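You operate a simulated robot arm through the tools that you are given. There is no shell and no other tool. Be economical: measure what you need, move in short steps, check, and stop when the job is done.

The job below is to be done with a simulated robot arm. You get a single attempt, and the scene is never put back.

## Task
Take the boot brush and put it on the large saucer.

The check looks at the end state, three seconds after you hand in, the way a careful person would. Anything else that was tipped, shoved, dropped, spilled or broken makes it a failure.

## Robot
A 6-joint arm with a two-finger parallel gripper, fixed in place. Base frame: the origin is at the foot of the arm, x ahead of it, y to its left, z up; the work surface is at about z = 0. Readings come in m, rad, newtons and seconds.
With the tool pointing down near the work surface it reaches from about 0.14 to 0.58 m from the base axis. Its first joint turns from -1.152 to 1.152 rad. Payload 2.1 kg.
Tool frame: the origin (TCP) lies between the finger pads and is the grasp point; the fingertips stand 0.03 m ahead of it; z points along the fingers, y is the line along which they close. The gripper opens to 0.094 m. The fingers are 0.028 m wide and 0.01 m thick; the gripper's body (0.05 by 0.096 m) begins 0.055 m behind the TCP.
Orientation is that of the tool frame in the base frame, as a unit quaternion [w, x, y, z]. With the fingers straight down and closing along the base's y, the tool's x points along the base's -x, its y along +y and its z along -z.

## Interface
- The arm moves only by the tool apply_moves. Its argument "steps" is a list of rows, each an object (a shift or turn left out is 0, a gripper value left out holds the last) with "travel": the shift along the tool's x, y, z in m, a list of three; "dr": the turn, a rotation vector about the tool's x, y, z in rad, a list of three; "jaw": the closure, from 0 (fully open) to 1 (shut). In form: [{"travel": [tx, ty, tz], "dr": [ax, ay, az], "jaw": jaw}, ...]. A call has 1 to 20 rows; each row is the pose to reach, as a shift and turn from the pose commanded when the call began, along the tool's axes at that moment. Each row takes 0.2 s and may step no farther than 0.05 m and 0.15 rad from the row before; otherwise, or with a gripper value out of range, the whole call is refused. A pose out of reach is approached as far as the arm can. The call stops where the force on the tool passes 40 N (or 10 N more than at its start, if that is more) or the arm is blocked; 0.2 s more then pass. The fingers move at their own pace (about 0.072 m/s each) and stop on an object; they squeeze with about 39 N. The grip force told is the motor's: it shows also when the fingers shut on nothing. Time passes only in rows, and 0.2 s behind the last, so rows that repeat a pose let the fingers close. The reply holds the time, the measured pose of the TCP, the force on the tool along the base axes, the opening and the grip force, in the units named above and with some noise, and new pictures: "views" is both (left out), scene, wrist or none.
- Cameras (640 x 400 px; columns grow to the right, rows downward): "scene" is fixed at [0.0641, -0.3808, 0.4881]; the picture's right is [0.77, -0.64, 0.00], its down [-0.31, -0.38, -0.87] and it looks along [0.56, 0.67, -0.49] (base axes); focal length 346 px, centre (320, 200). "wrist" rides on the gripper at [-0.037, 0, -0.058] in the tool frame; the picture's right is [0.00, -1.00, 0.00], its down [0.97, 0.00, -0.24] and it looks along [0.24, 0.00, 0.97] (tool axes); focal length 218 px, centre (320, 200).
- point_at(camera, pixels): there is no depth. For up to 12 entries [column, row, z] of the newest picture of that camera ("zoom" is the newest enlarged one), the place [x, y] in the base frame at which the ray of that pixel passes the height z, good to about 0.002 m, but the place of the scene camera against the robot may be out by one fixed shift of up to 0.018 m in any direction. It takes no simulated time.
- close_up(camera, box): a new picture of the part [left, top, right, bottom] of that camera's present view, enlarged. It takes no simulated time.
- sign_off(): hands the job in; it is judged then, once.

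Go step by step. Measure first, check grasps and placings, and put right what went wrong. The budget is 60 turns and 120 pictures, counting those below and the enlarged ones. Unless the task says otherwise, let go and move clear before handing in, and close with one line.

The tools are called as name(argument=value, ...) on one line, values as JSON. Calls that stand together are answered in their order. apply_moves: Moves the arm, as the interface text tells. Its arguments: {"type":"object","properties":{"steps":{"type":"array","items":{"type":"object","properties":{"travel":{"type":"array","items":{"type":"number"}},"dr":{"type":"array","items":{"type":"number"}},"jaw":{"type":"number"}}}},"views":{"type":"string","enum":["both","scene","wrist","none"]}},"required":["steps"]} The other tools are called the same way: point_at (camera, pixels) gives the place at which the rays of pixels pass given heights; close_up (camera, box) takes an enlarged picture of a part of a camera's view; sign_off () hands the job in.

At the start:

```text
clock: 0.0
position: [0.2721, 0.084, 0.2149]
tool_rot: [0.0, 0.0, 1.0, 0.001]
wrist_force: [-1.1, -0.6, 0.1]
grip_width: 0.0941
gripper_force: 0.0
```

scene: 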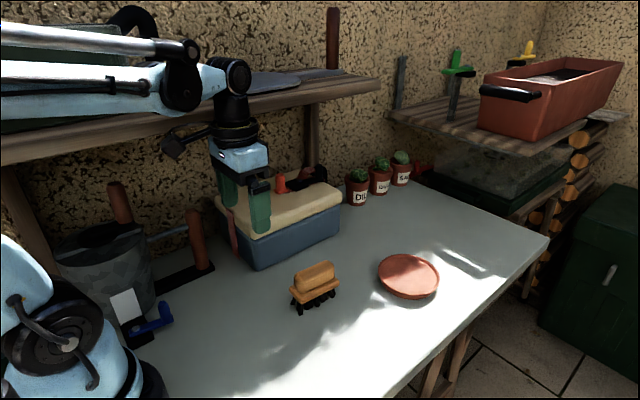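
wrist: 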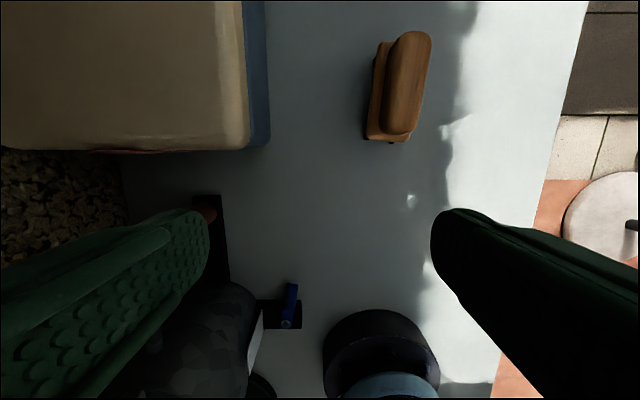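

The brush shows at scene (314,285) and wrist (400,85), and the saucer at scene (408,276). I'll enlarge the view and measure both.

close_up(camera="scene", box=[270, 230, 450, 342])

close_up(camera="wrist", box=[320, 0, 480, 160])

point_at(camera="wrist", pixels=[[366, 138, 0.03], [408, 138, 0.03], [378, 42, 0.03], [388, 132, 0.06], [415, 132, 0.06], [402, 32, 0.06], [432, 36, 0.06]])

point_at(camera="scene", pixels=[[378, 276, 0.02], [439, 276, 0.02], [408, 254, 0.02], [408, 294, 0.02], [315, 285, 0.03], [300, 312, 0], [338, 295, 0]])

```text
3.56 times, centred on (360, 286) of scene
```

zoom: 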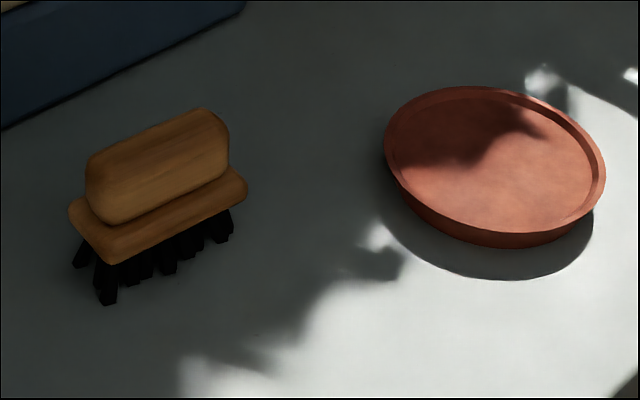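

```text
2.50 times, centred on (400, 80) of wrist
```

zoom: 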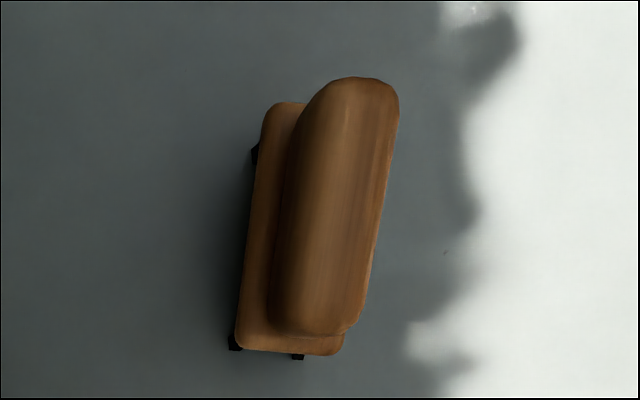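

```text
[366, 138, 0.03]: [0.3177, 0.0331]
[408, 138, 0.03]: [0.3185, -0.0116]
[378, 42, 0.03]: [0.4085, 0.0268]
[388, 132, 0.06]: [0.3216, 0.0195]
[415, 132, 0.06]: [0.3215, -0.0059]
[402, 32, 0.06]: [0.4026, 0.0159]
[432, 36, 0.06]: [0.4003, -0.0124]
```

```text
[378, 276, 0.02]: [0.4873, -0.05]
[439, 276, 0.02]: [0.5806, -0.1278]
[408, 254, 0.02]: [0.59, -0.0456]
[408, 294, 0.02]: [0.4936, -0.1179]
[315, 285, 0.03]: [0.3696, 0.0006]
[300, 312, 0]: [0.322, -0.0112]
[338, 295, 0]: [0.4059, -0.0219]
```

The brush is centred near (0.36, 0.006) with its long axis almost along x. The saucer centre is near (0.535, -0.085). I'll move above the brush for a better look.

apply_moves(steps=[{"travel": [-0.03, -0.027, 0]}, {"travel": [-0.06, -0.054, 0]}, {"travel": [-0.088, -0.08, 0]}, {"travel": [-0.088, -0.08, 0]}])

```text
clock: 1.0
position: [0.364, 0.0024, 0.2153]
tool_rot: [0.0, 0.0, 1.0, 0.002]
wrist_force: [-0.1, 0.7, -0.1]
grip_width: 0.094
gripper_force: 0.0
```

scene: 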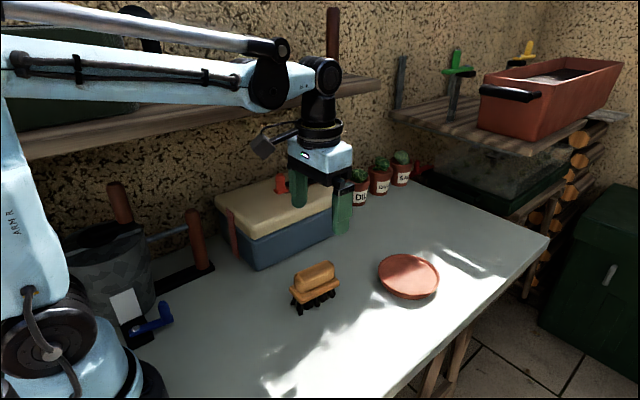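
wrist: 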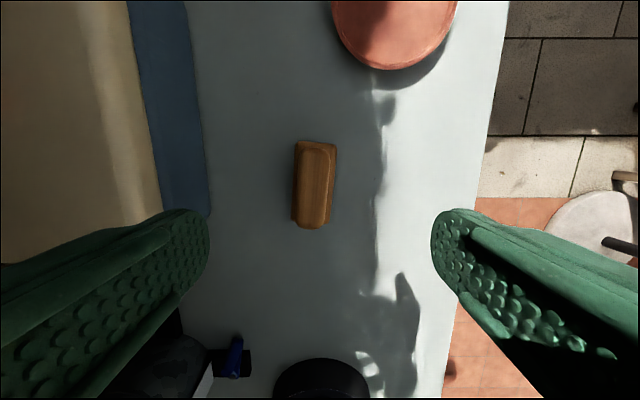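

close_up(camera="wrist", box=[265, 130, 365, 240])

point_at(camera="wrist", pixels=[[296, 218, 0.035], [296, 142, 0.035], [336, 144, 0.035], [300, 225, 0.06], [327, 225, 0.06], [304, 145, 0.06], [333, 148, 0.06], [333, 15, 0.02], [457, 12, 0.02], [395, 69, 0.02]])

```text
3.64 times, centred on (315, 185) of wrist
```

zoom: 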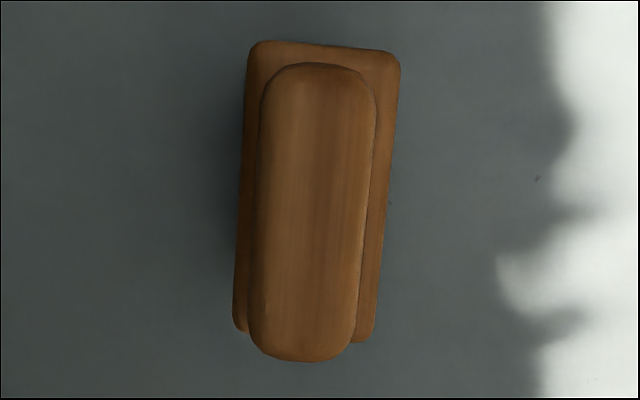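

```text
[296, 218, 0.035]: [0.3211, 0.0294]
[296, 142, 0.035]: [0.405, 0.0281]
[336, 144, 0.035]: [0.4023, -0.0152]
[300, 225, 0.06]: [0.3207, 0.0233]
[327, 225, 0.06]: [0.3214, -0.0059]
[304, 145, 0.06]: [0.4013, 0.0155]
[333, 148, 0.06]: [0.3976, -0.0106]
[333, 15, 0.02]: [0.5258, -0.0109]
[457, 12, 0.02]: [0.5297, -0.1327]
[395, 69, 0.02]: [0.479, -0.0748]
```

The plate top is at about z 0.037 and the handle top at about 0.067. I'll get the centre line of the plate, then grip the plate across its width.

point_at(camera="zoom", pixels=[[237, 300, 0.037], [250, 60, 0.037], [375, 300, 0.037], [399, 70, 0.037], [304, 340, 0.067], [320, 80, 0.067], [305, 340, 0.037], [325, 45, 0.037]])

```text
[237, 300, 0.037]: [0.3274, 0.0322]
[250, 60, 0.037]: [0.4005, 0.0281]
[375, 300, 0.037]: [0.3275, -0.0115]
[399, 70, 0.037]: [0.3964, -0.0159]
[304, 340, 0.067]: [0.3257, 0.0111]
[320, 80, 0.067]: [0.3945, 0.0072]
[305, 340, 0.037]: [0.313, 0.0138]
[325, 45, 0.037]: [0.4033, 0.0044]
```

The plate is about 0.044 wide, centred at (0.360, 0.0085), with yaw of about -0.06. I'll align, go down to z 0.12 and check.

apply_moves(steps=[{"travel": [0.004, 0.006, 0.03], "dr": [0, 0, 0.06]}, {"travel": [0.004, 0.006, 0.065], "dr": [0, 0, 0.06]}, {"travel": [0.004, 0.006, 0.095], "dr": [0, 0, 0.06]}, {"travel": [0.004, 0.006, 0.095], "dr": [0, 0, 0.06]}])

```text
clock: 2.0
position: [0.3579, 0.0102, 0.1176]
tool_rot: [0.0, 0.029, 1.0, 0.001]
wrist_force: [-0.3, 0.2, -0.2]
grip_width: 0.094
gripper_force: 0.1
```

scene: 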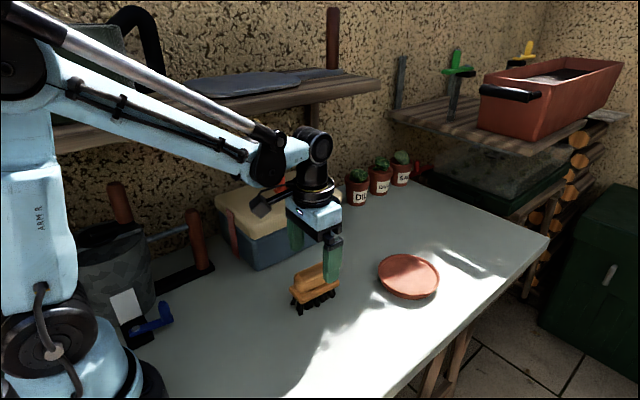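
wrist: 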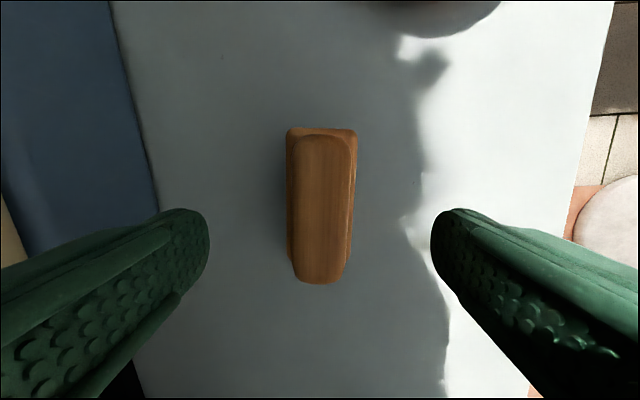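

The brush sits midway between the fingers (plate columns 288–357). I'll go down to z 0.045 and close.

apply_moves(steps=[{"travel": [-0.003, 0, 0.03]}, {"travel": [-0.003, 0, 0.055]}, {"travel": [-0.003, 0, 0.073]}, {"travel": [-0.003, 0, 0.073]}, {"travel": [-0.003, 0, 0.073], "jaw": 1}, {"travel": [-0.003, 0, 0.073], "jaw": 1}, {"travel": [-0.003, 0, 0.073], "jaw": 1}, {"travel": [-0.003, 0, 0.073], "jaw": 1}])

```text
clock: 3.8
position: [0.3615, 0.01, 0.0466]
tool_rot: [0.0, 0.03, 1.0, 0.001]
wrist_force: [0.2, 1.1, 27.2]
grip_width: 0.0446
gripper_force: 39.6
```

scene: 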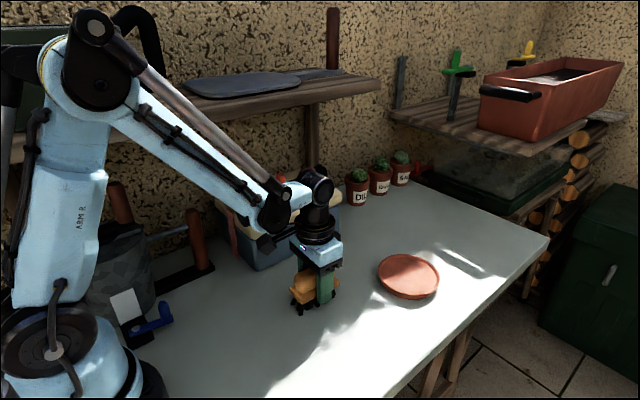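
wrist: 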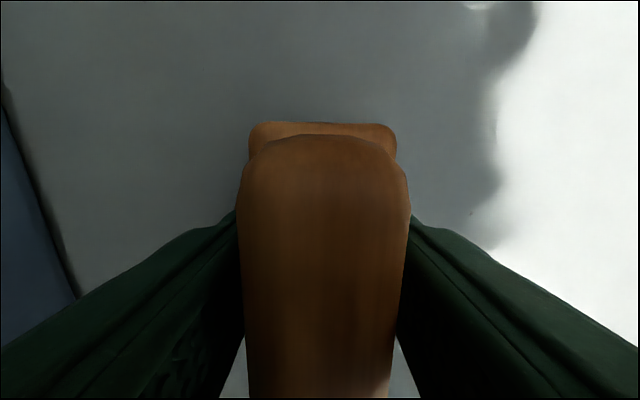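

The fingers hold the plate (opening 0.0446 at 39.6 N). There is a 27 N upward push, so something was touching; I'll lift and look.

apply_moves(steps=[{"travel": [0, 0, -0.02], "jaw": 1}, {"travel": [0, 0, -0.05], "jaw": 1}, {"travel": [0, 0, -0.09], "jaw": 1}, {"travel": [0, 0, -0.09], "jaw": 1}])

close_up(camera="scene", box=[250, 180, 450, 305])

```text
clock: 4.8
position: [0.3617, 0.01, 0.1373]
tool_rot: [0.0, 0.029, 1.0, 0.001]
wrist_force: [0.0, 0.1, -1.1]
grip_width: 0.0445
gripper_force: 39.3
```

scene: 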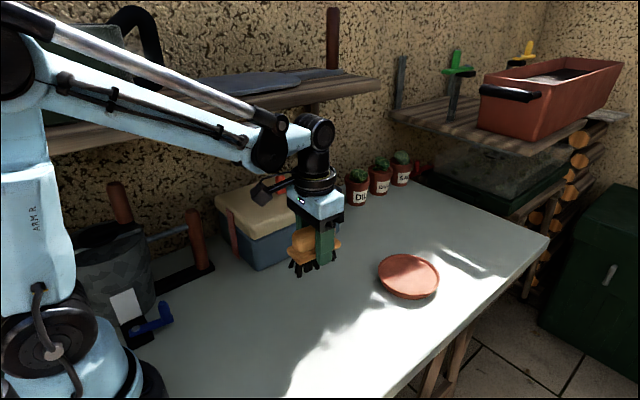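
wrist: 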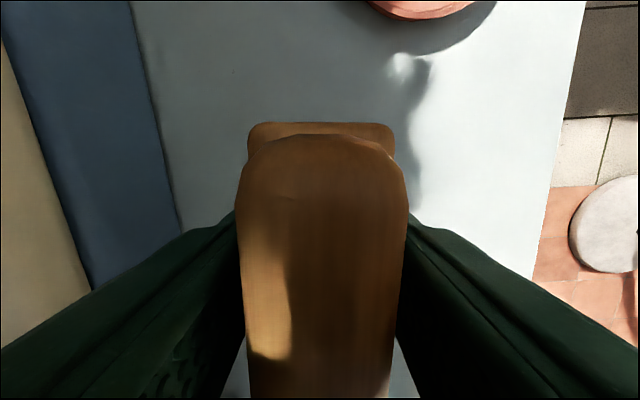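

```text
3.20 times, centred on (350, 242) of scene
```

zoom: 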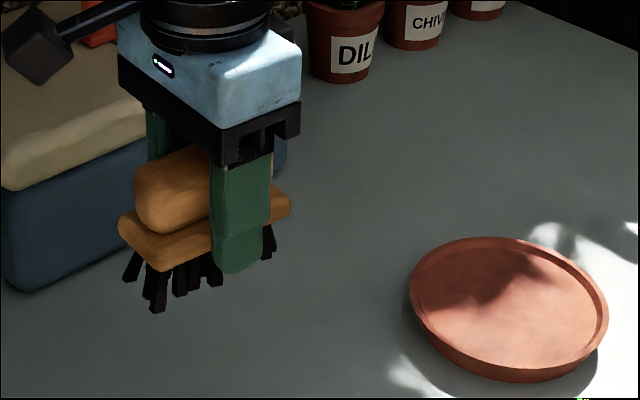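

The brush is held level and there is no leftover force. I'll carry it part of the way to get a wrist view of the saucer.

apply_moves(steps=[{"travel": [-0.028, -0.025, -0.008], "jaw": 1}, {"travel": [-0.056, -0.05, -0.016], "jaw": 1}, {"travel": [-0.0847, -0.075, -0.025], "jaw": 1}, {"travel": [-0.0847, -0.075, -0.025], "jaw": 1}])

```text
clock: 5.8
position: [0.4406, -0.0715, 0.1627]
tool_rot: [0.0, 0.03, 1.0, 0.001]
wrist_force: [0.0, -0.8, -1.9]
grip_width: 0.0442
gripper_force: 39.0
```

scene: 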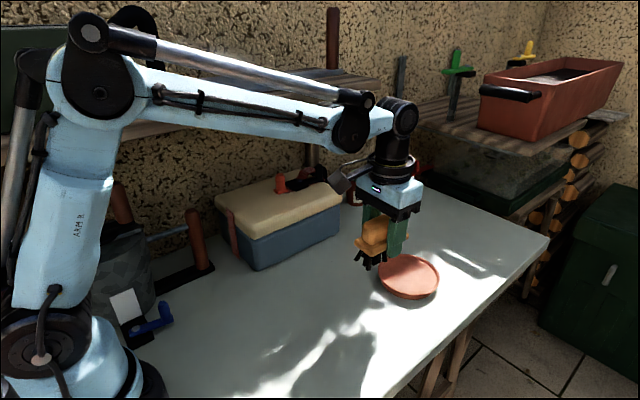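
wrist: 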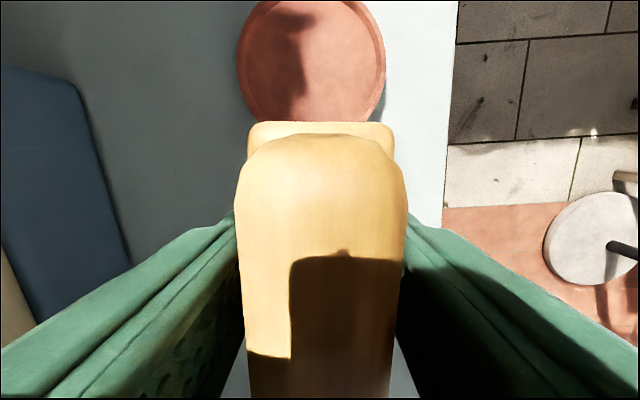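

The saucer rim shows at wrist columns 236–386. I'll measure its centre, taking the rim at about z 0.02.

close_up(camera="wrist", box=[220, 0, 400, 130])

point_at(camera="wrist", pixels=[[236, 58, 0.02], [386, 62, 0.02], [270, 0, 0.02], [354, 0, 0.02], [248, 106, 0.02], [376, 106, 0.02], [236, 58, 0.03], [386, 62, 0.03]])

point_at(camera="scene", pixels=[[378, 272, 0.02], [439, 276, 0.02], [408, 254, 0.02], [408, 294, 0.02]])

```text
3.08 times, centred on (310, 65) of wrist
```

zoom: 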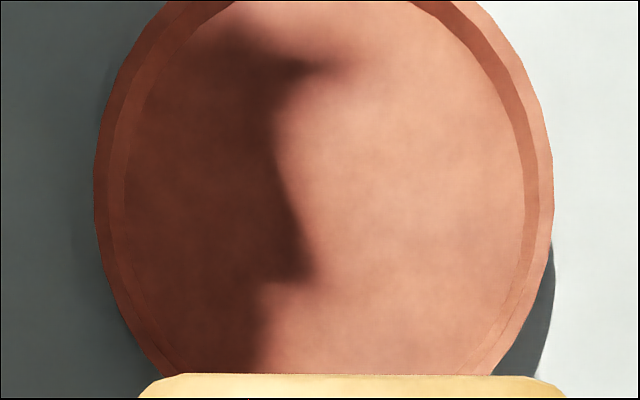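

```text
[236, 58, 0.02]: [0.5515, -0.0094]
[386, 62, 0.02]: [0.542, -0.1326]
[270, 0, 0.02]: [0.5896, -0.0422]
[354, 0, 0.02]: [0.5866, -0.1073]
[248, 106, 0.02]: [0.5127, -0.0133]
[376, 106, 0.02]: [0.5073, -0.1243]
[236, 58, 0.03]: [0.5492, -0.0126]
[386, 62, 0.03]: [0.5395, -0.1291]
```

```text
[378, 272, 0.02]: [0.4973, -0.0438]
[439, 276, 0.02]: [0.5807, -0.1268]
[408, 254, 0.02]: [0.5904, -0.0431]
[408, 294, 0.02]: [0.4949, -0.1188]
```

The saucer centre is (0.5365, -0.071) with a radius of about 0.062. I'll move above it, with the bristles at about z 0.05.

apply_moves(steps=[{"travel": [-0.032, 0.002, 0.015], "jaw": 1}, {"travel": [-0.064, 0.004, 0.03], "jaw": 1}, {"travel": [-0.0957, 0.0063, 0.045], "jaw": 1}, {"travel": [-0.0957, 0.0063, 0.062], "jaw": 1}, {"travel": [-0.0957, 0.0063, 0.062], "jaw": 1}])

close_up(camera="scene", box=[330, 200, 490, 300])

```text
clock: 7.0
position: [0.5369, -0.0699, 0.1003]
tool_rot: [0.0, 0.031, 1.0, 0.001]
wrist_force: [-0.2, -0.4, -1.0]
grip_width: 0.0443
gripper_force: 38.8
```

scene: 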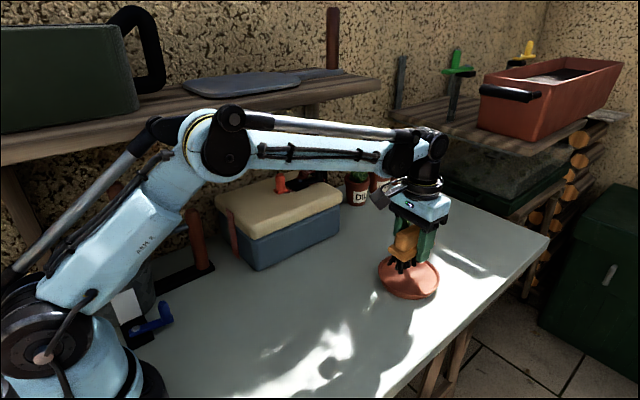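
wrist: 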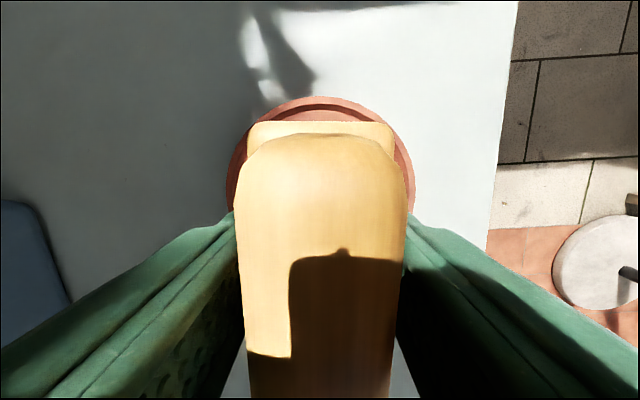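

```text
4.00 times, centred on (410, 250) of scene
```

zoom: 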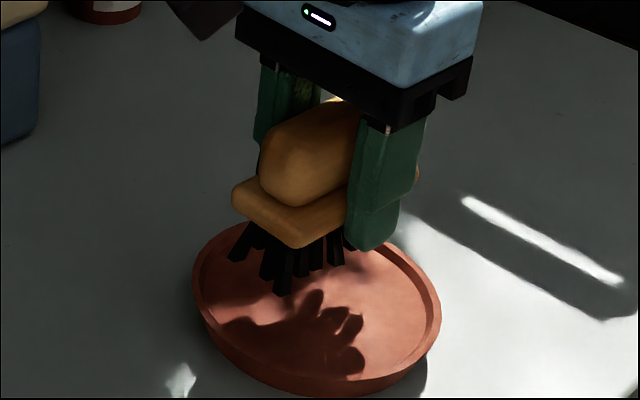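

The far rim at row 97 confirms it is centred. I'll lower to z 0.064, then carry on in small steps watching the force.

apply_moves(steps=[{"travel": [-0.001, 0, 0.015], "jaw": 1}, {"travel": [-0.001, 0, 0.028], "jaw": 1}, {"travel": [-0.001, 0, 0.036], "jaw": 1}, {"travel": [-0.001, 0, 0.036], "jaw": 1}], views="none")

close_up(camera="scene", box=[350, 220, 478, 300])

```text
clock: 8.0
position: [0.537, -0.0703, 0.0641]
tool_rot: [0.0, 0.03, 1.0, 0.001]
wrist_force: [-0.1, -0.5, -1.3]
grip_width: 0.0442
gripper_force: 39.2
```

```text
5.00 times, centred on (414, 260) of scene
```

zoom: 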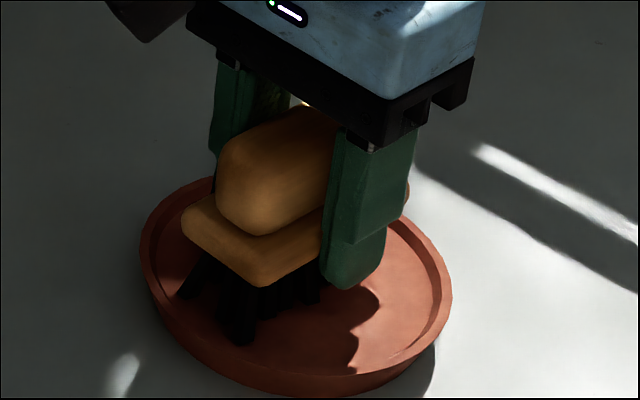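

No contact yet, so I'll go down in 2–3 mm steps.

apply_moves(steps=[{"travel": [0, 0, 0.002], "jaw": 1}, {"travel": [0, 0, 0.004], "jaw": 1}, {"travel": [0, 0, 0.006], "jaw": 1}, {"travel": [0, 0, 0.006], "jaw": 1}], views="none")

```text
clock: 8.6
position: [0.5381, -0.0697, 0.0635]
tool_rot: [0.0, 0.029, 1.0, 0.001]
wrist_force: [-0.2, 0.9, 11.0]
grip_width: 0.0442
gripper_force: 38.8
stopped in row 3: the force on the tool passed its limit (the readings are from after the stop); the commanded pose is now the measured one
```

There is already contact at z 0.0635. I'll look at what is touching, the floor of the saucer or its rim.

close_up(camera="scene", box=[366, 240, 462, 300])

close_up(camera="wrist", box=[200, 60, 440, 210])

```text
6.67 times, centred on (414, 270) of scene
```

zoom: 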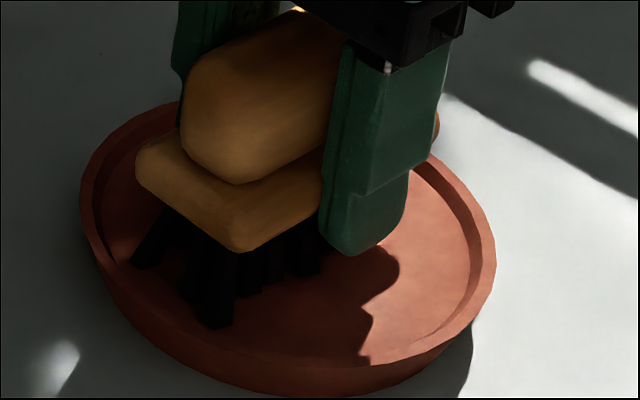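

```text
2.67 times, centred on (320, 135) of wrist
```

zoom: 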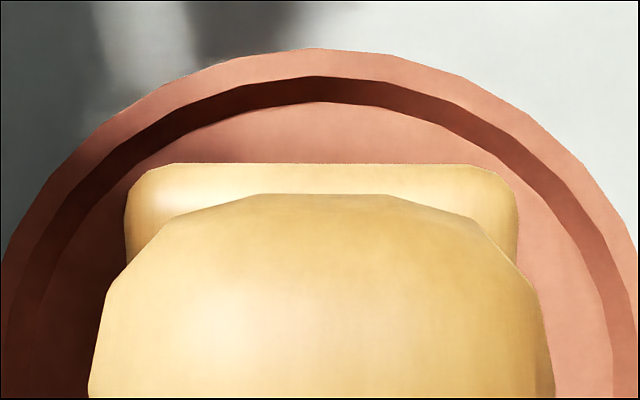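

The bristles are down inside the saucer, with about 18 mm of rim margin at both ends of the plate. I'll open part-way to about 0.06 so the fingers stay inside the rim.

apply_moves(steps=[{"travel": [0, 0, 0], "jaw": 0.7}, {"travel": [0, 0, 0], "jaw": 0.36}, {"travel": [0, 0, 0], "jaw": 0.36}])

close_up(camera="scene", box=[366, 240, 462, 300])

```text
clock: 9.4
position: [0.5372, -0.0696, 0.0623]
tool_rot: [0.0, 0.03, 1.0, 0.001]
wrist_force: [-0.2, 0.6, 0.5]
grip_width: 0.0604
gripper_force: 0.1
```

scene: 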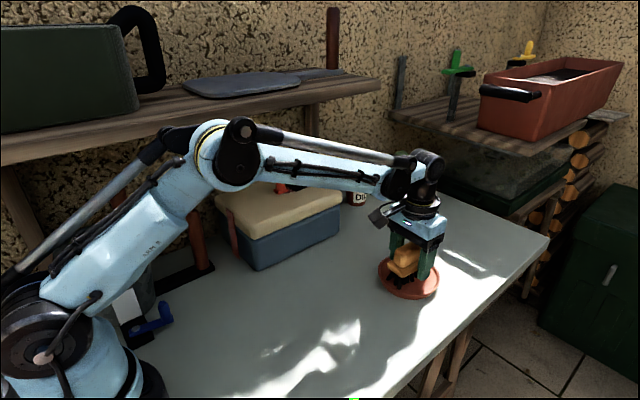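
wrist: 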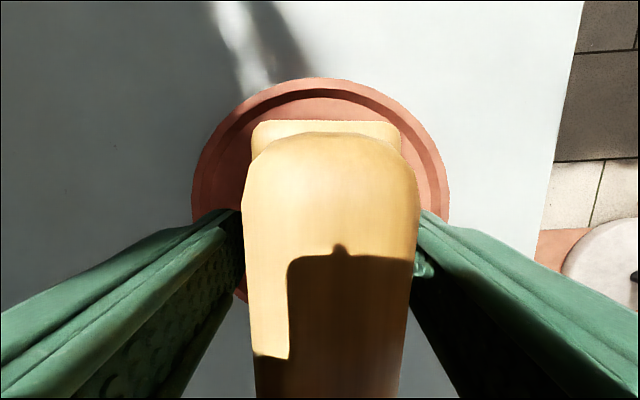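

```text
6.67 times, centred on (414, 270) of scene
```

zoom: 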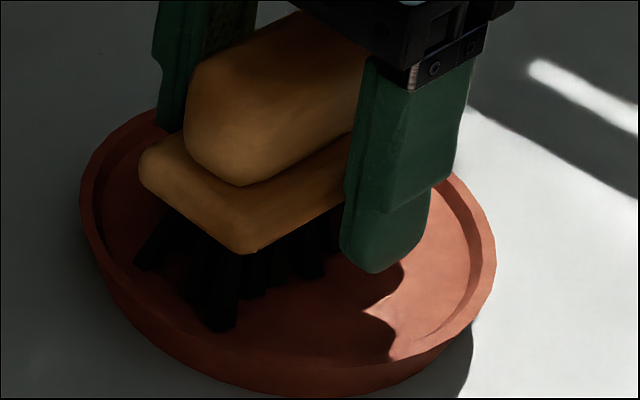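

The brush is free and standing in the saucer. I'll go straight up and back clear.

apply_moves(steps=[{"travel": [0, 0, -0.02], "jaw": 0.36}, {"travel": [0, 0, -0.05], "jaw": 0.3}, {"travel": [0, 0, -0.09], "jaw": 0.1}, {"travel": [0.03, 0, -0.12], "jaw": 0.0}, {"travel": [0.07, 0, -0.14], "jaw": 0}, {"travel": [0.11, 0, -0.14], "jaw": 0}, {"travel": [0.11, 0, -0.14], "jaw": 0}])

close_up(camera="scene", box=[366, 240, 462, 300])

```text
clock: 11.0
position: [0.4254, -0.0635, 0.2006]
tool_rot: [0.0, 0.03, 1.0, 0.001]
wrist_force: [-0.5, 0.1, 0.0]
grip_width: 0.094
gripper_force: 0.1
```

scene: 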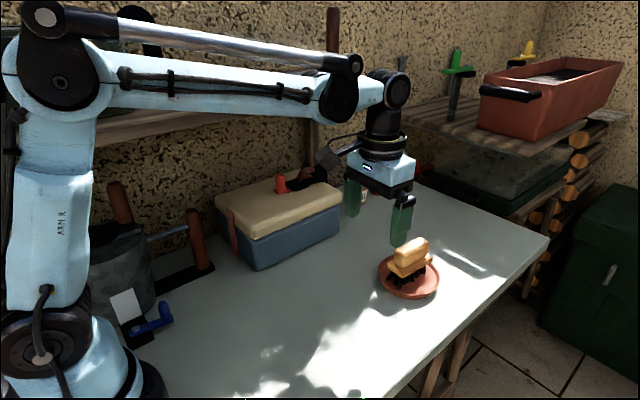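
wrist: 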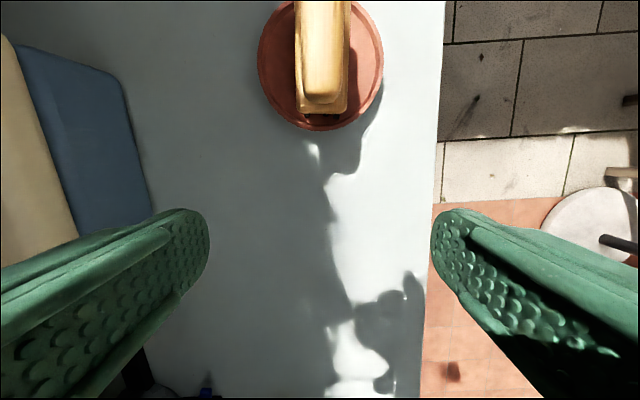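

```text
6.67 times, centred on (414, 270) of scene
```

zoom: 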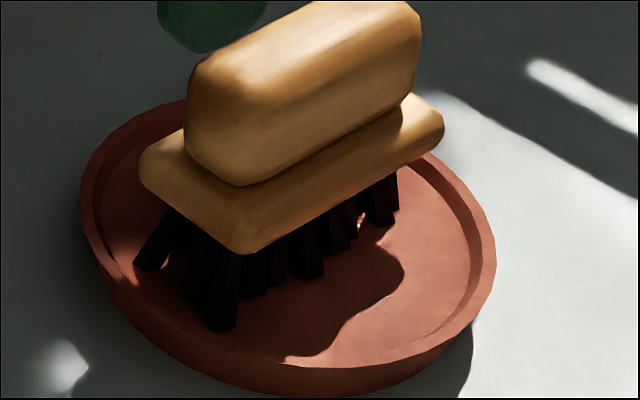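

The brush stands upright inside the saucer, nothing else was disturbed, and the arm is clear, so I'm handing in.

sign_off()

```text
The job is handed in.
```

The boot brush is standing on the large saucer, let go and clear of the arm, and the pictures show nothing else disturbed.
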